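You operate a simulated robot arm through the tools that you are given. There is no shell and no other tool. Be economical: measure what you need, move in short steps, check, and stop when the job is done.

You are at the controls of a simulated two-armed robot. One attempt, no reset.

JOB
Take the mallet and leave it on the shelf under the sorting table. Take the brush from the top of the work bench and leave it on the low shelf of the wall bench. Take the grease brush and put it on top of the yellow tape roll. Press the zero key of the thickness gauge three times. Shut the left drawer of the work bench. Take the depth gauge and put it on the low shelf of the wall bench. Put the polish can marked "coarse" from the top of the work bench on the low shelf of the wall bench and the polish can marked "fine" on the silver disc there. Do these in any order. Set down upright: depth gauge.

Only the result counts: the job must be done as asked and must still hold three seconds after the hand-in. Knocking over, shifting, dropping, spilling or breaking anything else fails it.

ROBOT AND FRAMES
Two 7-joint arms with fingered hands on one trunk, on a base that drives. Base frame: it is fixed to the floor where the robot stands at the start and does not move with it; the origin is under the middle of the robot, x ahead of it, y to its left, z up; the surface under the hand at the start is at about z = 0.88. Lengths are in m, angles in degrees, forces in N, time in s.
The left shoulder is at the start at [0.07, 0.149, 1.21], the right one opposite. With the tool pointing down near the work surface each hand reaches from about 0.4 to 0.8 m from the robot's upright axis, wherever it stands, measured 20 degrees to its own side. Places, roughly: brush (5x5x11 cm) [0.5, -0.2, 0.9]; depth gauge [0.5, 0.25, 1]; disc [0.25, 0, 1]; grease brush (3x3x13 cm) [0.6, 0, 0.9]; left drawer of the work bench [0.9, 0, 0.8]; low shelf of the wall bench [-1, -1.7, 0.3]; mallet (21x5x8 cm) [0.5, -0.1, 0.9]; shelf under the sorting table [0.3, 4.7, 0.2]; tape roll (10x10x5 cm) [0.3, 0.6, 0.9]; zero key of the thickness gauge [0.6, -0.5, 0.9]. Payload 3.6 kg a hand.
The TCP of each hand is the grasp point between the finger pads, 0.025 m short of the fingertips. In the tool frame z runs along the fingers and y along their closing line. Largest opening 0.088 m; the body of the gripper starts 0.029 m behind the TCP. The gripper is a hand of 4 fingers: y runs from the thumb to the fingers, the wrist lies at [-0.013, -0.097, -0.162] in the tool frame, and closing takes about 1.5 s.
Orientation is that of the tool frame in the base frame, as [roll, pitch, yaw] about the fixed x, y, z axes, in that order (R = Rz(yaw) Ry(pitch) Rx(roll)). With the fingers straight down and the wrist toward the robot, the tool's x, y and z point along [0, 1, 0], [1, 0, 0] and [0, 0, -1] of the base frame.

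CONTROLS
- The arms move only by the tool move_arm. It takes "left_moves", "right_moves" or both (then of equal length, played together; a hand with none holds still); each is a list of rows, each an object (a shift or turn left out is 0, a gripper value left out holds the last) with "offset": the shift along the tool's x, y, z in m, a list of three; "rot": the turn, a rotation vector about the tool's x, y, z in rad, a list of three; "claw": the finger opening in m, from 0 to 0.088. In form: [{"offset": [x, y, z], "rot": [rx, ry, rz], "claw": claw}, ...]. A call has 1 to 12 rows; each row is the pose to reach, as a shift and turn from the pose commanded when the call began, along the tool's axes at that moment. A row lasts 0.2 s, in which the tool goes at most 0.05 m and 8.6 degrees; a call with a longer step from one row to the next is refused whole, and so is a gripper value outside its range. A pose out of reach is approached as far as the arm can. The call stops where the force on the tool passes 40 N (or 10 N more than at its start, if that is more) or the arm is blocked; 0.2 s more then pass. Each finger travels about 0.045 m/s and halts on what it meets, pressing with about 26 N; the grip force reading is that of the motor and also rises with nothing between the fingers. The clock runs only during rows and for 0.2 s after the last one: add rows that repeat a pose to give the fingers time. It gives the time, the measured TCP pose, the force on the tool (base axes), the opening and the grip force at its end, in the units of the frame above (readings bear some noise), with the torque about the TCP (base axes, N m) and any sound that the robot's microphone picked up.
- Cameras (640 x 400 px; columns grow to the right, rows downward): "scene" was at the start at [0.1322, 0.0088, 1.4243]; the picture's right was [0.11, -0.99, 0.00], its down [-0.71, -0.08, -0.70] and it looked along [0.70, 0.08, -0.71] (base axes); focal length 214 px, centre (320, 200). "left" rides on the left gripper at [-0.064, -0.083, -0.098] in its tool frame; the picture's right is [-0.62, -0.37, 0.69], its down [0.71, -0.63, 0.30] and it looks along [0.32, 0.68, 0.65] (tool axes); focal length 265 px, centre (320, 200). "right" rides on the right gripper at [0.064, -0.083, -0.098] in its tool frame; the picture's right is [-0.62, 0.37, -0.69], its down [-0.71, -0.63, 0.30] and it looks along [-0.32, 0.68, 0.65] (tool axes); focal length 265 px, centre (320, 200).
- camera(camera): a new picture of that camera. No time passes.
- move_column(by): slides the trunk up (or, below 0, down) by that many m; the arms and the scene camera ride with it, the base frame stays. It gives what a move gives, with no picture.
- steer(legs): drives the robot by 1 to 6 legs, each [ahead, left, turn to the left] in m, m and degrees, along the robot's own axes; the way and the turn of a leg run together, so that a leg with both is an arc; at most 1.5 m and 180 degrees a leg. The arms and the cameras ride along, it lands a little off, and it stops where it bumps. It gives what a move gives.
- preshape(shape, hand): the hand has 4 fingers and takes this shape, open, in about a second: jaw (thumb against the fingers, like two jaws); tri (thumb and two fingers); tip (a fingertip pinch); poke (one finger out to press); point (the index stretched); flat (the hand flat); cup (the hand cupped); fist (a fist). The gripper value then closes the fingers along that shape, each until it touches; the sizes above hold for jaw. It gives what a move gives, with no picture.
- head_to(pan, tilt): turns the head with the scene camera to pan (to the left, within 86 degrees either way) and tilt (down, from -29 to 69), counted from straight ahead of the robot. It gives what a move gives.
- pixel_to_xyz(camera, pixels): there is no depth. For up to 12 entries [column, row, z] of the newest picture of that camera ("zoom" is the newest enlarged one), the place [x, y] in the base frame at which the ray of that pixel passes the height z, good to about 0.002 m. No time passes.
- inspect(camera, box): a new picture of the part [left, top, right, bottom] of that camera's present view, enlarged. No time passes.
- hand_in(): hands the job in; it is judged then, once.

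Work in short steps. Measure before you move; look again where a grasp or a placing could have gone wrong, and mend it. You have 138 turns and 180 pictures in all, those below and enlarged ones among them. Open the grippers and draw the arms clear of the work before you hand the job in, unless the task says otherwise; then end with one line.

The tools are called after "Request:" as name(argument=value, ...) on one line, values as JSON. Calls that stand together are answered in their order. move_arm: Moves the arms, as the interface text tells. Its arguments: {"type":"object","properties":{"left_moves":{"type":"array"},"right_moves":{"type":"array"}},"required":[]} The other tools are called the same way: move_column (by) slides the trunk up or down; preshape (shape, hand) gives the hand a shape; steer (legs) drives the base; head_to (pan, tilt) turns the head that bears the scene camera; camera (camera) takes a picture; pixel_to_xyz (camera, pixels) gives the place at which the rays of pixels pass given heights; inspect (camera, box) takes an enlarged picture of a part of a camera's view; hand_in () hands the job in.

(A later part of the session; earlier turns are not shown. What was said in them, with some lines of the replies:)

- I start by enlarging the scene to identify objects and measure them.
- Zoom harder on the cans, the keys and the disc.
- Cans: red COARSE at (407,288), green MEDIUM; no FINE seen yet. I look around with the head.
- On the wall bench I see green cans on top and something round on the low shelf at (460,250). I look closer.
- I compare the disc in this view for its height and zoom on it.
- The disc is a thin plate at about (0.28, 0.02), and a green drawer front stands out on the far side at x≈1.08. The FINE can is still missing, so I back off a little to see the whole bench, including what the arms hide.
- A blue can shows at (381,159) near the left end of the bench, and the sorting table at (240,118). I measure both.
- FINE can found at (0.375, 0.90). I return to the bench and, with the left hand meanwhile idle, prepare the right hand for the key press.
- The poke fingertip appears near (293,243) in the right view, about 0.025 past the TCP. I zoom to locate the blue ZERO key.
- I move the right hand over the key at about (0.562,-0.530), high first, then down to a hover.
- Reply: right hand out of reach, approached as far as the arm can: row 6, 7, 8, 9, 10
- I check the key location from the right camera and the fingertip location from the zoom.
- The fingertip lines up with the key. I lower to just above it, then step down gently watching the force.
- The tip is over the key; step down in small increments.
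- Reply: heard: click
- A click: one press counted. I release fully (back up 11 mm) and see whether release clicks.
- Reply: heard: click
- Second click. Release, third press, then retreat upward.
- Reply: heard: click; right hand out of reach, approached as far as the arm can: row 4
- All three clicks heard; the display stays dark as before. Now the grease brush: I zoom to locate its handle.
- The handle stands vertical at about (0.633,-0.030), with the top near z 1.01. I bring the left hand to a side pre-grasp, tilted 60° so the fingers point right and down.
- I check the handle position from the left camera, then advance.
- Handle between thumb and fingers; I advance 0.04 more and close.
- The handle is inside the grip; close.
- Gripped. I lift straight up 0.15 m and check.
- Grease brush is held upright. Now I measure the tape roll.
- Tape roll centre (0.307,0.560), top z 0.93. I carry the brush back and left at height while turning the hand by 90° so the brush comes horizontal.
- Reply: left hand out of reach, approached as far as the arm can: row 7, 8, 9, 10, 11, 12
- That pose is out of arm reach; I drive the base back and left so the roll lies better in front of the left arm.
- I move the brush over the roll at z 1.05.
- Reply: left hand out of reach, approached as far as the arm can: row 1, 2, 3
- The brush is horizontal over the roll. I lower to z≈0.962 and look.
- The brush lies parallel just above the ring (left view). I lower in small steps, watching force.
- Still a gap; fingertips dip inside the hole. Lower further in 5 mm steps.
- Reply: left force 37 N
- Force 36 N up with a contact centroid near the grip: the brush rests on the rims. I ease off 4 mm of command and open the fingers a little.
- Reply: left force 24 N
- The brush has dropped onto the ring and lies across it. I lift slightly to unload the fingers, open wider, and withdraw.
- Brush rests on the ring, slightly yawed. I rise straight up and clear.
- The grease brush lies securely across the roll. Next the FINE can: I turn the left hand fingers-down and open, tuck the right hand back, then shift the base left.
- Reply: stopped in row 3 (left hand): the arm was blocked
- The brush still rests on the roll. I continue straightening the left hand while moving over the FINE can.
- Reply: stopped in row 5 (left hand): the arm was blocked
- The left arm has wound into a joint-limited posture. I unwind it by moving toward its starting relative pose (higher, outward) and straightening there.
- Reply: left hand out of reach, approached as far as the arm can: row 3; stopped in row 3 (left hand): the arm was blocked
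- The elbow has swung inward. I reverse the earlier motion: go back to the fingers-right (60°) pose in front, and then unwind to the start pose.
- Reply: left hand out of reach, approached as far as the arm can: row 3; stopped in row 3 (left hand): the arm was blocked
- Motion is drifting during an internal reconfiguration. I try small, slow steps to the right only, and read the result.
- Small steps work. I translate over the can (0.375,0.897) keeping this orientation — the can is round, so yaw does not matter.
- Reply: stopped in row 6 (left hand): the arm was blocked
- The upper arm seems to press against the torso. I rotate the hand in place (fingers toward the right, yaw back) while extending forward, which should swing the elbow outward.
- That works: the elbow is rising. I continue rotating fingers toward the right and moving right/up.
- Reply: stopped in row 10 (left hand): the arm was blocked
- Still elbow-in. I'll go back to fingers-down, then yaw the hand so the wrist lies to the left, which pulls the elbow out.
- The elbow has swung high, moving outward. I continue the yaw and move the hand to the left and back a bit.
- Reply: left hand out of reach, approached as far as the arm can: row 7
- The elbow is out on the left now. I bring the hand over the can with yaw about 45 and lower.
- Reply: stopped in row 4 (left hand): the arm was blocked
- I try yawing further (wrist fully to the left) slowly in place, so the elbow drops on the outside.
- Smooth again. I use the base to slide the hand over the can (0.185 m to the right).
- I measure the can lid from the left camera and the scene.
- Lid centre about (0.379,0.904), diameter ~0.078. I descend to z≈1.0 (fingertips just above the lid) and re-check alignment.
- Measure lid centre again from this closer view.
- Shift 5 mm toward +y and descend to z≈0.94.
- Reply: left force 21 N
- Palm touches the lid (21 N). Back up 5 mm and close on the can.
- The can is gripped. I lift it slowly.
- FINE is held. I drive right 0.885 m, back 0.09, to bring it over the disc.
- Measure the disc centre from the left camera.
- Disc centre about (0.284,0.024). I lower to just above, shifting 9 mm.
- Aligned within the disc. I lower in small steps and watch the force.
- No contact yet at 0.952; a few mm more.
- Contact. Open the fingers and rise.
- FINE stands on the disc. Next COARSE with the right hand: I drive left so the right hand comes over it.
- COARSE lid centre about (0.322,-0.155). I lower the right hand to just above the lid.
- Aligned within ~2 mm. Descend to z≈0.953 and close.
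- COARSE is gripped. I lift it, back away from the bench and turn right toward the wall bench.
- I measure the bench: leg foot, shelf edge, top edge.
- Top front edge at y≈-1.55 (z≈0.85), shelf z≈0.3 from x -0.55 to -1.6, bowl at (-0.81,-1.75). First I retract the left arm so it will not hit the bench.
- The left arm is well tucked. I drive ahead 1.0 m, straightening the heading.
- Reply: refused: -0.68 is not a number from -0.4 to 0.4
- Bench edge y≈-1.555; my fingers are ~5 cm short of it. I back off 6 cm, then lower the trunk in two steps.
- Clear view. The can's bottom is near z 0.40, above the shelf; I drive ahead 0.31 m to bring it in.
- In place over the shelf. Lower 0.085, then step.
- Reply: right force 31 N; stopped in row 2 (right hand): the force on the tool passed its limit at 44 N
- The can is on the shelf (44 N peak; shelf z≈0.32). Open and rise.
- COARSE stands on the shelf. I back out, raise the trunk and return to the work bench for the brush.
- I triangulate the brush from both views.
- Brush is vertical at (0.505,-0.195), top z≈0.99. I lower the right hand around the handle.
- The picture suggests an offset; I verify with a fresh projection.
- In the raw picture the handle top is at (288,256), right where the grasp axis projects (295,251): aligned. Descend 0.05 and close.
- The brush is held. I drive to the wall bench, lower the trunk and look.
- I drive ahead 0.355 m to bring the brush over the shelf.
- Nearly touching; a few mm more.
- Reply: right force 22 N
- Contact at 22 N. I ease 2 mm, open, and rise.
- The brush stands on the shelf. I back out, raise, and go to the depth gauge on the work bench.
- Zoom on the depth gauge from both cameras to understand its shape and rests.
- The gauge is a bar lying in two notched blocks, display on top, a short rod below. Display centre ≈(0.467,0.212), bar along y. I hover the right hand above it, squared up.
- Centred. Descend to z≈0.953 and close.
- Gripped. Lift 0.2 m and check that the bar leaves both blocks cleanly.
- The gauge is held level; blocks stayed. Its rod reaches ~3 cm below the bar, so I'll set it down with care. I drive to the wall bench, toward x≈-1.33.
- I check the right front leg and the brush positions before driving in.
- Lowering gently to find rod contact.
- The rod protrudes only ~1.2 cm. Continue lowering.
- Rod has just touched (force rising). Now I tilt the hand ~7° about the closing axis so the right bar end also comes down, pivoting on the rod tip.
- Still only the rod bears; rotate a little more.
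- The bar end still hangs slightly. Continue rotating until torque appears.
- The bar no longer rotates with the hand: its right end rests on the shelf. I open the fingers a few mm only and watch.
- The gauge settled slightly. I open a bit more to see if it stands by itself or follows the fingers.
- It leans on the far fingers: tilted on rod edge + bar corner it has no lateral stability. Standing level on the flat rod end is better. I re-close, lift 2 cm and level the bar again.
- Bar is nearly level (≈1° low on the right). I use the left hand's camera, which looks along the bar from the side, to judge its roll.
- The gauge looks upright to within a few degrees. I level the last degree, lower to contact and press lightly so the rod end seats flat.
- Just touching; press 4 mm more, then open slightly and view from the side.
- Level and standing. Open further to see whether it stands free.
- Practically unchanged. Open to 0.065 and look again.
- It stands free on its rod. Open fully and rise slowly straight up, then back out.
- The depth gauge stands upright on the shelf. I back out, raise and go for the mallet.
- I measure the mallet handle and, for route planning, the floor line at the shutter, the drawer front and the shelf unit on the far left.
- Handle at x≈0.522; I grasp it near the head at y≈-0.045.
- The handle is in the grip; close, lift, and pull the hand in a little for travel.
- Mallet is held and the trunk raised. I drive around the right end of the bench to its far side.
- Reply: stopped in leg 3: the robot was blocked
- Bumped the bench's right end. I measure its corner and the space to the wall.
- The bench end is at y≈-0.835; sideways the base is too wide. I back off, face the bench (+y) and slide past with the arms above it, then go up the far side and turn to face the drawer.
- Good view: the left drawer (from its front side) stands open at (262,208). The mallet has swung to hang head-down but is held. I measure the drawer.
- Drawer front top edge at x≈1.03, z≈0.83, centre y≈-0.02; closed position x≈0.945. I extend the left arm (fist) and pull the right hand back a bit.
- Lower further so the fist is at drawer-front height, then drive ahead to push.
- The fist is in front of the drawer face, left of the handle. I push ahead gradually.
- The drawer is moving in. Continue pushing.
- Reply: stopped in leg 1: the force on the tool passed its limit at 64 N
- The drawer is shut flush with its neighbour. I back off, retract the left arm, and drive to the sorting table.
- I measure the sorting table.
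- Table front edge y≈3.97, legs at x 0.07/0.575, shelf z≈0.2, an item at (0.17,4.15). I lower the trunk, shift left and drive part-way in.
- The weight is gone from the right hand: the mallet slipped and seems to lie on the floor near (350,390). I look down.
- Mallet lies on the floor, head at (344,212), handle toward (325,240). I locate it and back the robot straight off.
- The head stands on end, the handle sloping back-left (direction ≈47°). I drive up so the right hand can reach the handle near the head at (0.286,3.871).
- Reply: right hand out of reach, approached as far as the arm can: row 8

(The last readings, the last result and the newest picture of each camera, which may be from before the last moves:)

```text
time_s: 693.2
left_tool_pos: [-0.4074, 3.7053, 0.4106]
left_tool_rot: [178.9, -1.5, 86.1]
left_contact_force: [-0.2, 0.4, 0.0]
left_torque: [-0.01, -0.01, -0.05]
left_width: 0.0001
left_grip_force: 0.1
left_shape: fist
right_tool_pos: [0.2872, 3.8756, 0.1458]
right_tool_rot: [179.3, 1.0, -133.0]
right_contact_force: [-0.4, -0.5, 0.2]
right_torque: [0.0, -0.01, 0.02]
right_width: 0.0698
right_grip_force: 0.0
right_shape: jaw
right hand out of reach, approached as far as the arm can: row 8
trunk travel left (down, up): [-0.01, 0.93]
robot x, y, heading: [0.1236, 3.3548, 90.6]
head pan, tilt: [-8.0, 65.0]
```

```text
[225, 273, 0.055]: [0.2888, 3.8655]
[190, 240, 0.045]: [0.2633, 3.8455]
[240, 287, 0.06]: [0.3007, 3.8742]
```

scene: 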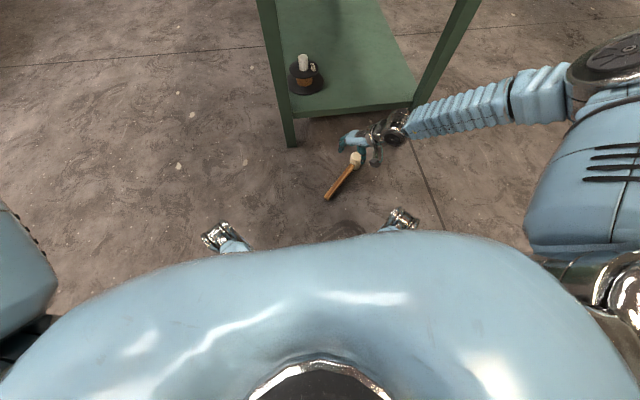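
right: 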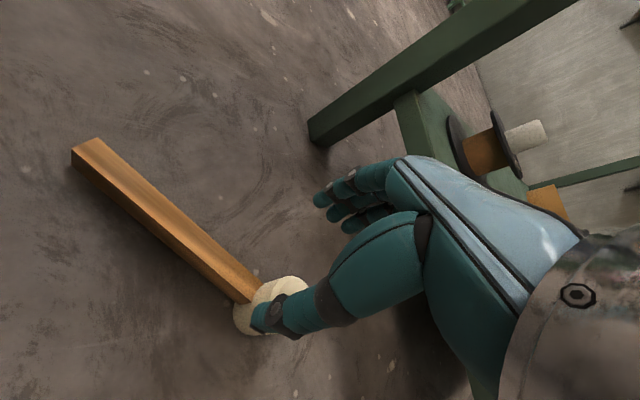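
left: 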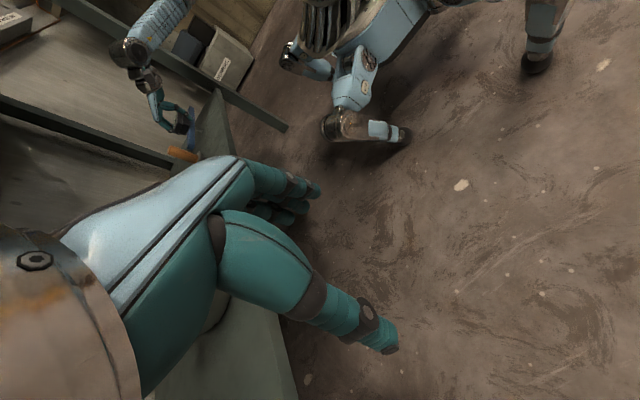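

Shift 9 mm across and 15 mm away from the head, descend to z≈0.047, close, and lift with the trunk.

Request:
move_arm(right_moves=[{"offset": [0.015, -0.009, 0.01]}, {"offset": [0.015, -0.009, 0.035]}, {"offset": [0.015, -0.009, 0.06]}, {"offset": [0.015, -0.009, 0.085]}, {"offset": [0.015, -0.009, 0.099]}, {"offset": [0.015, -0.009, 0.099]}])

Request:
move_arm(right_moves=[{"claw": 0.0}, {"claw": 0.0}, {"claw": 0.0}, {"claw": 0.0}, {"claw": 0.0}, {"claw": 0.0}, {"claw": 0.0}, {"claw": 0.0}])

Request:
move_column(by=0.29)

Request:
camera(camera="right")

```text
time_s: 694.6
left_tool_pos: [-0.4068, 3.7056, 0.4095]
left_tool_rot: [178.9, -1.5, 86.1]
left_contact_force: [-0.9, -0.8, -0.4]
left_torque: [-0.02, -0.01, 0.02]
left_width: 0.0
left_grip_force: 0.0
left_shape: fist
right_tool_pos: [0.2829, 3.8608, 0.05]
right_tool_rot: [179.3, 1.0, -133.0]
right_contact_force: [0.7, -0.6, 0.2]
right_torque: [-0.02, 0.0, 0.0]
right_width: 0.0698
right_grip_force: 0.0
right_shape: jaw
trunk travel left (down, up): [-0.01, 0.93]
robot x, y, heading: [0.1208, 3.3521, 90.8]
head pan, tilt: [-8.0, 65.0]
```

```text
time_s: 696.4
left_tool_pos: [-0.4065, 3.7045, 0.4098]
left_tool_rot: [179.0, -1.5, 86.1]
left_contact_force: [0.5, 0.1, 0.1]
left_torque: [0.02, -0.03, -0.03]
left_width: 0.0
left_grip_force: 0.1
left_shape: fist
right_tool_pos: [0.2828, 3.8617, 0.0503]
right_tool_rot: [179.4, 1.0, -133.1]
right_contact_force: [-1.0, -0.1, 0.4]
right_torque: [0.05, 0.03, 0.04]
right_width: 0.0151
right_grip_force: 25.7
right_shape: jaw
trunk travel left (down, up): [-0.01, 0.93]
robot x, y, heading: [0.1211, 3.3515, 90.9]
head pan, tilt: [-8.0, 65.0]
```

```text
time_s: 699.3
left_tool_pos: [-0.4067, 3.7049, 0.6992]
left_tool_rot: [178.8, -1.5, 86.1]
left_contact_force: [0.0, 0.1, -0.6]
left_torque: [0.0, 0.02, 0.02]
left_width: 0.0
left_grip_force: 0.2
left_shape: fist
right_tool_pos: [0.2826, 3.8622, 0.3398]
right_tool_rot: [179.3, 0.9, -133.0]
right_contact_force: [0.4, -0.2, -2.5]
right_torque: [-0.04, 0.04, -0.05]
right_width: 0.0126
right_grip_force: 25.7
right_shape: jaw
trunk travel left (down, up): [-0.3, 0.64]
robot x, y, heading: [0.1215, 3.3531, 91.1]
head pan, tilt: [-8.0, 65.0]
```

```text
10 pictures are left
```

right: 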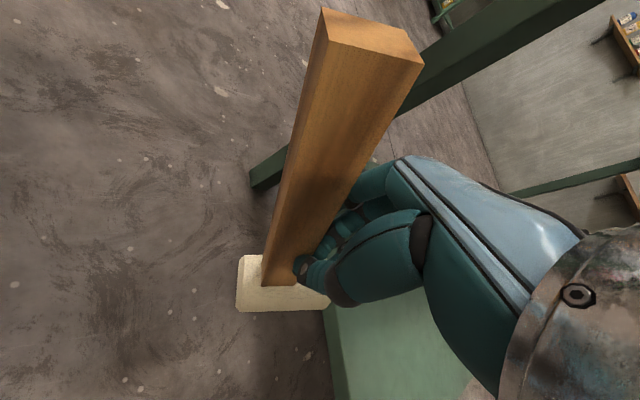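

Mallet is held (head tilting down). I turn the hand back square gently, so the forearm clears the leg, then drive in over the shelf.

Request:
move_arm(right_moves=[{"rot": [0, 0, 0.08]}, {"rot": [0, 0, 0.16]}, {"rot": [0, 0, 0.24]}, {"rot": [0, 0, 0.32]}, {"rot": [0, 0, 0.4]}, {"rot": [0, 0, 0.48]}, {"rot": [0, 0, 0.56]}, {"rot": [0, 0, 0.64]}, {"rot": [0, 0, 0.72]}, {"rot": [0, 0, 0.8]}, {"rot": [0, 0, 0.864]}])

Request:
steer(legs=[[0.36, -0.075, 0]])

Request:
head_to(pan=-8, tilt=40)

Request:
camera(camera="scene")

Request:
camera(camera="right")

```text
time_s: 701.7
left_tool_pos: [-0.4056, 3.7049, 0.7]
left_tool_rot: [179.0, -1.6, 86.1]
left_contact_force: [0.1, -0.9, 0.7]
left_torque: [-0.02, -0.01, -0.02]
left_width: 0.0
left_grip_force: 0.0
left_shape: fist
right_tool_pos: [0.2836, 3.8604, 0.3387]
right_tool_rot: [178.8, 0.1, 177.4]
right_contact_force: [-0.2, 0.2, -2.7]
right_torque: [-0.03, 0.05, -0.01]
right_width: 0.0123
right_grip_force: 25.8
right_shape: jaw
right hand out of reach, approached as far as the arm can: row 9
trunk travel left (down, up): [-0.3, 0.64]
robot x, y, heading: [0.1227, 3.3568, 90.5]
head pan, tilt: [-8.0, 65.0]
```

```text
time_s: 706.1
left_tool_pos: [-0.3427, 4.0321, 0.6999]
left_tool_rot: [178.9, -1.6, 86.2]
left_contact_force: [0.2, -0.6, 0.4]
left_torque: [0.01, 0.01, -0.02]
left_width: 0.0
left_grip_force: 0.1
left_shape: fist
right_tool_pos: [0.3492, 4.1863, 0.3345]
right_tool_rot: [179.5, 0.5, 177.4]
right_contact_force: [-0.4, 0.0, -4.3]
right_torque: [-0.02, 0.05, 0.01]
right_width: 0.0123
right_grip_force: 26.0
right_shape: jaw
trunk travel left (down, up): [-0.3, 0.64]
robot x, y, heading: [0.1858, 3.6789, 90.8]
head pan, tilt: [-8.0, 65.0]
stopped in leg 1: the robot was blocked; the commanded pose is now the measured one
```

```text
time_s: 707.0
left_tool_pos: [-0.3428, 4.0338, 0.7006]
left_tool_rot: [178.9, -1.6, 86.3]
left_contact_force: [-0.2, 0.7, -0.7]
left_torque: [-0.03, 0.0, 0.01]
left_width: 0.0
left_grip_force: 0.1
left_shape: fist
right_tool_pos: [0.3493, 4.1867, 0.3353]
right_tool_rot: [179.4, 0.3, 177.5]
right_contact_force: [0.0, -0.1, -4.1]
right_torque: [-0.02, 0.05, 0.0]
right_width: 0.0121
right_grip_force: 25.6
right_shape: jaw
trunk travel left (down, up): [-0.3, 0.64]
robot x, y, heading: [0.1905, 3.6804, 90.9]
head pan, tilt: [-8.0, 40.0]
```

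```text
9 pictures are left
```

scene: 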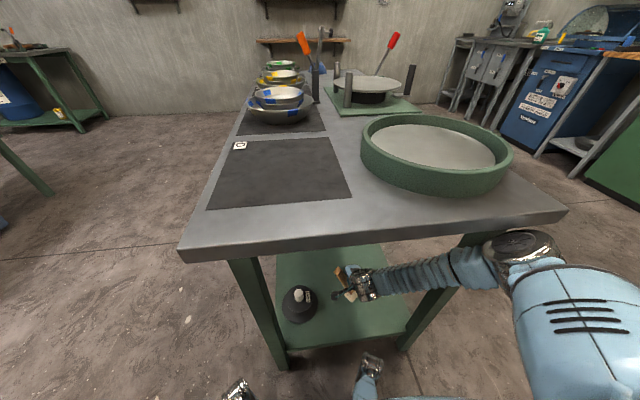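

```text
8 pictures are left
```

right: 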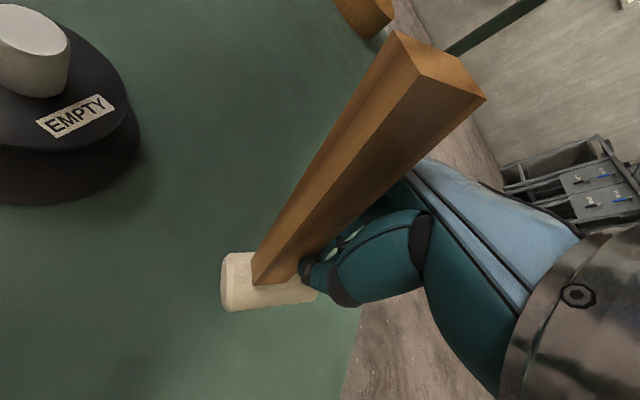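

Blocked just short, but the mallet is over the shelf at (0.35,4.19). The spool at (0.17,4.15) needs clearing, so I back 4 cm and extend the arm deeper to y≈4.30, then lower toward the shelf.

Request:
steer(legs=[[-0.04, -0.02, 0]])

Request:
move_arm(right_moves=[{"offset": [0, 0.02, 0]}, {"offset": [0, 0.04, 0]}, {"offset": [0, 0.06, 0]}, {"offset": [0, 0.08, 0]}, {"offset": [0, 0.1, 0]}, {"offset": [0, 0.12, 0]}, {"offset": [0, 0.14, 0]}, {"offset": [0, 0.155, 0]}, {"offset": [0, 0.155, 0.02]}, {"offset": [0, 0.155, 0.04]}, {"offset": [0, 0.155, 0.04]}])

Request:
camera(camera="right")

```text
time_s: 708.2
left_tool_pos: [-0.3231, 3.9943, 0.7009]
left_tool_rot: [178.8, -1.4, 86.2]
left_contact_force: [0.2, -0.3, -0.4]
left_torque: [0.01, -0.04, -0.02]
left_width: 0.0001
left_grip_force: 0.0
left_shape: fist
right_tool_pos: [0.3676, 4.1476, 0.3344]
right_tool_rot: [179.5, 0.3, 177.5]
right_contact_force: [0.1, 0.0, -2.8]
right_torque: [-0.05, 0.06, 0.01]
right_width: 0.0123
right_grip_force: 26.2
right_shape: jaw
trunk travel left (down, up): [-0.3, 0.64]
robot x, y, heading: [0.2076, 3.6364, 90.7]
head pan, tilt: [-8.0, 40.0]
```

```text
time_s: 710.6
left_tool_pos: [-0.3226, 3.994, 0.6988]
left_tool_rot: [178.9, -1.5, 86.3]
left_contact_force: [0.2, -0.3, -0.1]
left_torque: [0.01, -0.01, 0.02]
left_width: 0.0001
left_grip_force: 0.0
left_shape: fist
right_tool_pos: [0.3732, 4.301, 0.3054]
right_tool_rot: [179.5, 0.1, 177.6]
right_contact_force: [0.4, -0.3, -2.5]
right_torque: [-0.03, 0.06, 0.01]
right_width: 0.0122
right_grip_force: 26.6
right_shape: jaw
right hand out of reach, approached as far as the arm can: row 10, 11
trunk travel left (down, up): [-0.3, 0.64]
robot x, y, heading: [0.2075, 3.6408, 90.6]
head pan, tilt: [-8.0, 40.0]
```

```text
7 pictures are left
```

right: 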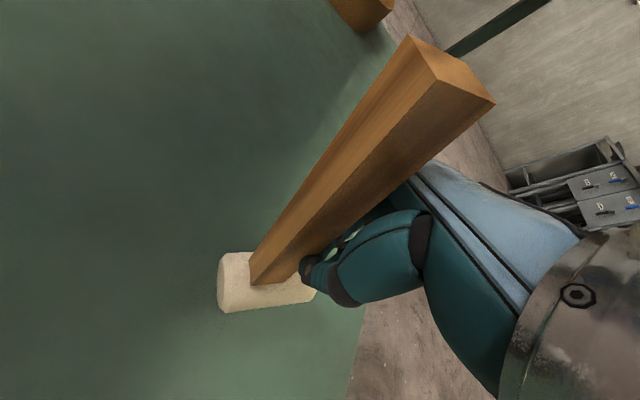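

I lower with the trunk by 4 cm and read the force.

Request:
move_column(by=-0.03)

Request:
move_column(by=-0.015)

Request:
camera(camera="right")

```text
time_s: 711.4
left_tool_pos: [-0.3231, 3.9944, 0.6699]
left_tool_rot: [178.8, -1.5, 86.2]
left_contact_force: [0.1, 0.1, -0.2]
left_torque: [-0.01, 0.01, 0.0]
left_width: 0.0001
left_grip_force: 0.1
left_shape: fist
right_tool_pos: [0.3733, 4.3022, 0.2761]
right_tool_rot: [179.5, 0.3, 177.4]
right_contact_force: [0.7, 0.4, -3.1]
right_torque: [0.0, 0.06, -0.01]
right_width: 0.0124
right_grip_force: 25.7
right_shape: jaw
trunk travel left (down, up): [-0.27, 0.67]
robot x, y, heading: [0.2087, 3.6383, 90.9]
head pan, tilt: [-8.0, 40.0]
```

```text
time_s: 712.0
left_tool_pos: [-0.323, 3.9925, 0.6552]
left_tool_rot: [178.8, -1.8, 86.3]
left_contact_force: [0.4, -0.9, 0.5]
left_torque: [0.03, -0.02, 0.0]
left_width: 0.0001
left_grip_force: 0.1
left_shape: fist
right_tool_pos: [0.3737, 4.3052, 0.2689]
right_tool_rot: [178.7, 0.1, 177.5]
right_contact_force: [1.2, 7.1, 25.2]
right_torque: [0.35, -0.03, -0.03]
right_width: 0.0148
right_grip_force: 25.6
right_shape: jaw
trunk travel left (down, up): [-0.255, 0.685]
robot x, y, heading: [0.207, 3.6387, 90.9]
head pan, tilt: [-8.0, 40.0]
```

```text
6 pictures are left
```

right: 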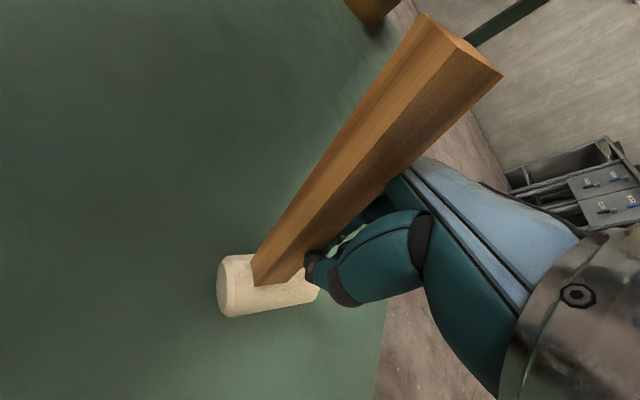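

Head is on the shelf (25 N), handle about 35° up toward -x. I ease it down: small shift to -x, trunk down 12 mm, then open.

Request:
move_arm(right_moves=[{"offset": [0.006, 0, 0]}, {"offset": [0.012, 0, 0]}, {"offset": [0.012, 0, 0]}])

Request:
move_column(by=-0.012)

Request:
move_arm(right_moves=[{"claw": 0.02}, {"claw": 0.03}, {"claw": 0.04}, {"claw": 0.06}, {"claw": 0.085}, {"claw": 0.085}])

Request:
camera(camera="right")

```text
time_s: 712.8
left_tool_pos: [-0.3227, 3.9924, 0.6552]
left_tool_rot: [178.8, -1.7, 86.2]
left_contact_force: [0.4, -0.3, 0.9]
left_torque: [0.01, 0.04, 0.05]
left_width: 0.0
left_grip_force: 0.0
left_shape: fist
right_tool_pos: [0.3607, 4.3043, 0.2674]
right_tool_rot: [178.9, 0.2, 177.5]
right_contact_force: [0.2, 4.5, 25.5]
right_torque: [0.27, -0.15, -0.03]
right_width: 0.0154
right_grip_force: 26.2
right_shape: jaw
trunk travel left (down, up): [-0.255, 0.685]
robot x, y, heading: [0.2094, 3.6372, 90.8]
head pan, tilt: [-8.0, 40.0]
```

```text
time_s: 713.4
left_tool_pos: [-0.3227, 3.9916, 0.6436]
left_tool_rot: [178.8, -1.8, 86.2]
left_contact_force: [-0.5, -0.1, -0.6]
left_torque: [0.02, 0.0, 0.01]
left_width: 0.0
left_grip_force: 0.0
left_shape: fist
right_tool_pos: [0.3632, 4.3067, 0.2597]
right_tool_rot: [178.5, 0.2, 177.4]
right_contact_force: [-0.2, 9.0, 33.4]
right_torque: [0.46, -0.22, -0.04]
right_width: 0.0161
right_grip_force: 25.8
right_shape: jaw
trunk travel left (down, up): [-0.243, 0.697]
robot x, y, heading: [0.2084, 3.6416, 90.8]
head pan, tilt: [-8.0, 40.0]
```

```text
time_s: 714.8
left_tool_pos: [-0.3223, 3.9936, 0.643]
left_tool_rot: [178.9, -1.5, 86.3]
left_contact_force: [0.4, 0.5, -0.2]
left_torque: [-0.02, 0.05, -0.01]
left_width: 0.0001
left_grip_force: 0.0
left_shape: fist
right_tool_pos: [0.3615, 4.3026, 0.2502]
right_tool_rot: [179.5, 0.3, 177.6]
right_contact_force: [-0.3, -0.6, 0.2]
right_torque: [0.0, 0.0, -0.03]
right_width: 0.0846
right_grip_force: 0.0
right_shape: jaw
trunk travel left (down, up): [-0.243, 0.697]
robot x, y, heading: [0.2096, 3.6374, 90.9]
head pan, tilt: [-8.0, 40.0]
```

```text
5 pictures are left
```

right: 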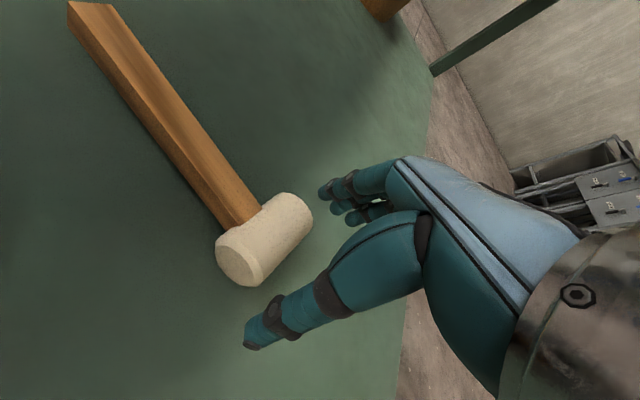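

The mallet lies on the shelf. I rise 5.7 cm (same trunk height as on entering), draw the arm back and back out.

Request:
move_column(by=0.057)

Request:
move_arm(right_moves=[{"offset": [0, -0.02, -0.005]}, {"offset": [0, -0.04, -0.01]}, {"offset": [0, -0.06, -0.015]}, {"offset": [0, -0.08, -0.015]}, {"offset": [0, -0.1, -0.015]}, {"offset": [0, -0.12, -0.015]}, {"offset": [0, -0.14, -0.015]}, {"offset": [0, -0.155, -0.015]}])

Request:
steer(legs=[[-0.7, 0, 0]])

Request:
head_to(pan=-5, tilt=30)

Request:
camera(camera="scene")

```text
time_s: 715.8
left_tool_pos: [-0.3232, 3.9935, 0.6996]
left_tool_rot: [178.8, -1.4, 86.2]
left_contact_force: [0.1, -0.1, 0.1]
left_torque: [0.03, 0.02, 0.01]
left_width: 0.0002
left_grip_force: 0.2
left_shape: fist
right_tool_pos: [0.3616, 4.3022, 0.3059]
right_tool_rot: [179.4, 0.3, 177.5]
right_contact_force: [0.0, -0.9, 0.2]
right_torque: [0.01, 0.01, -0.03]
right_width: 0.0845
right_grip_force: 0.0
right_shape: jaw
trunk travel left (down, up): [-0.3, 0.64]
robot x, y, heading: [0.2084, 3.6367, 90.6]
head pan, tilt: [-8.0, 40.0]
```

```text
time_s: 717.6
left_tool_pos: [-0.3236, 3.9955, 0.6992]
left_tool_rot: [178.8, -1.5, 86.2]
left_contact_force: [1.0, 0.1, 0.2]
left_torque: [-0.02, -0.04, -0.03]
left_width: 0.0
left_grip_force: 0.1
left_shape: fist
right_tool_pos: [0.3561, 4.146, 0.3202]
right_tool_rot: [179.5, 0.3, 177.5]
right_contact_force: [0.5, -0.3, -0.2]
right_torque: [0.0, -0.01, -0.01]
right_width: 0.0849
right_grip_force: 0.1
right_shape: jaw
trunk travel left (down, up): [-0.3, 0.64]
robot x, y, heading: [0.2072, 3.6383, 91.0]
head pan, tilt: [-8.0, 40.0]
```

```text
time_s: 726.8
left_tool_pos: [-0.3132, 3.293, 0.6992]
left_tool_rot: [178.9, -1.6, 87.5]
left_contact_force: [0.4, 0.6, -0.5]
left_torque: [-0.01, 0.0, 0.02]
left_width: 0.0
left_grip_force: 0.2
left_shape: fist
right_tool_pos: [0.3632, 3.4603, 0.3206]
right_tool_rot: [179.5, 0.3, 178.7]
right_contact_force: [0.3, 0.2, -0.3]
right_torque: [0.0, 0.01, -0.01]
right_width: 0.0848
right_grip_force: 0.0
right_shape: jaw
trunk travel left (down, up): [-0.3, 0.64]
robot x, y, heading: [0.2271, 2.9477, 91.7]
head pan, tilt: [-8.0, 40.0]
```

```text
time_s: 727.5
left_tool_pos: [-0.3132, 3.2943, 0.6996]
left_tool_rot: [179.0, -1.5, 87.4]
left_contact_force: [0.3, -0.2, -0.4]
left_torque: [-0.01, 0.01, 0.02]
left_width: 0.0
left_grip_force: 0.1
left_shape: fist
right_tool_pos: [0.3631, 3.4602, 0.3202]
right_tool_rot: [179.5, 0.3, 178.7]
right_contact_force: [-0.6, 0.8, -0.2]
right_torque: [0.0, 0.03, 0.0]
right_width: 0.0847
right_grip_force: 0.1
right_shape: jaw
trunk travel left (down, up): [-0.3, 0.64]
robot x, y, heading: [0.2273, 2.9454, 91.8]
head pan, tilt: [-5.0, 30.0]
```

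```text
4 pictures are left
```

scene: 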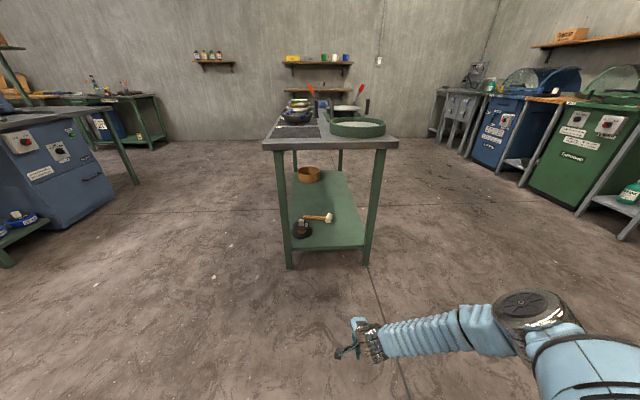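

The mallet rests on the shelf and the spool stands. I open the left hand and hand in.

Request:
preshape(shape="jaw", hand="left")

Request:
hand_in()

```text
time_s: 728.4
left_tool_pos: [-0.3133, 3.2938, 0.6993]
left_tool_rot: [178.9, -1.5, 87.4]
left_contact_force: [0.6, 0.4, -0.2]
left_torque: [0.01, 0.0, -0.01]
left_width: 0.0875
left_grip_force: 0.1
left_shape: jaw
right_tool_pos: [0.3626, 3.4595, 0.3195]
right_tool_rot: [179.5, 0.3, 178.6]
right_contact_force: [0.6, -0.1, -0.5]
right_torque: [0.03, 0.04, 0.01]
right_width: 0.0847
right_grip_force: 0.0
right_shape: jaw
trunk travel left (down, up): [-0.3, 0.64]
robot x, y, heading: [0.2223, 2.9497, 91.9]
head pan, tilt: [-5.0, 30.0]
```

```text
The job is handed in.
```

I finished all the steps and handed the job in, but three things could count against it: I dropped the mallet on the floor before placing it, I bumped the base into the work bench and was blocked at the sorting table, and the thickness gauge display stayed dark through the three zero presses (each clicked).
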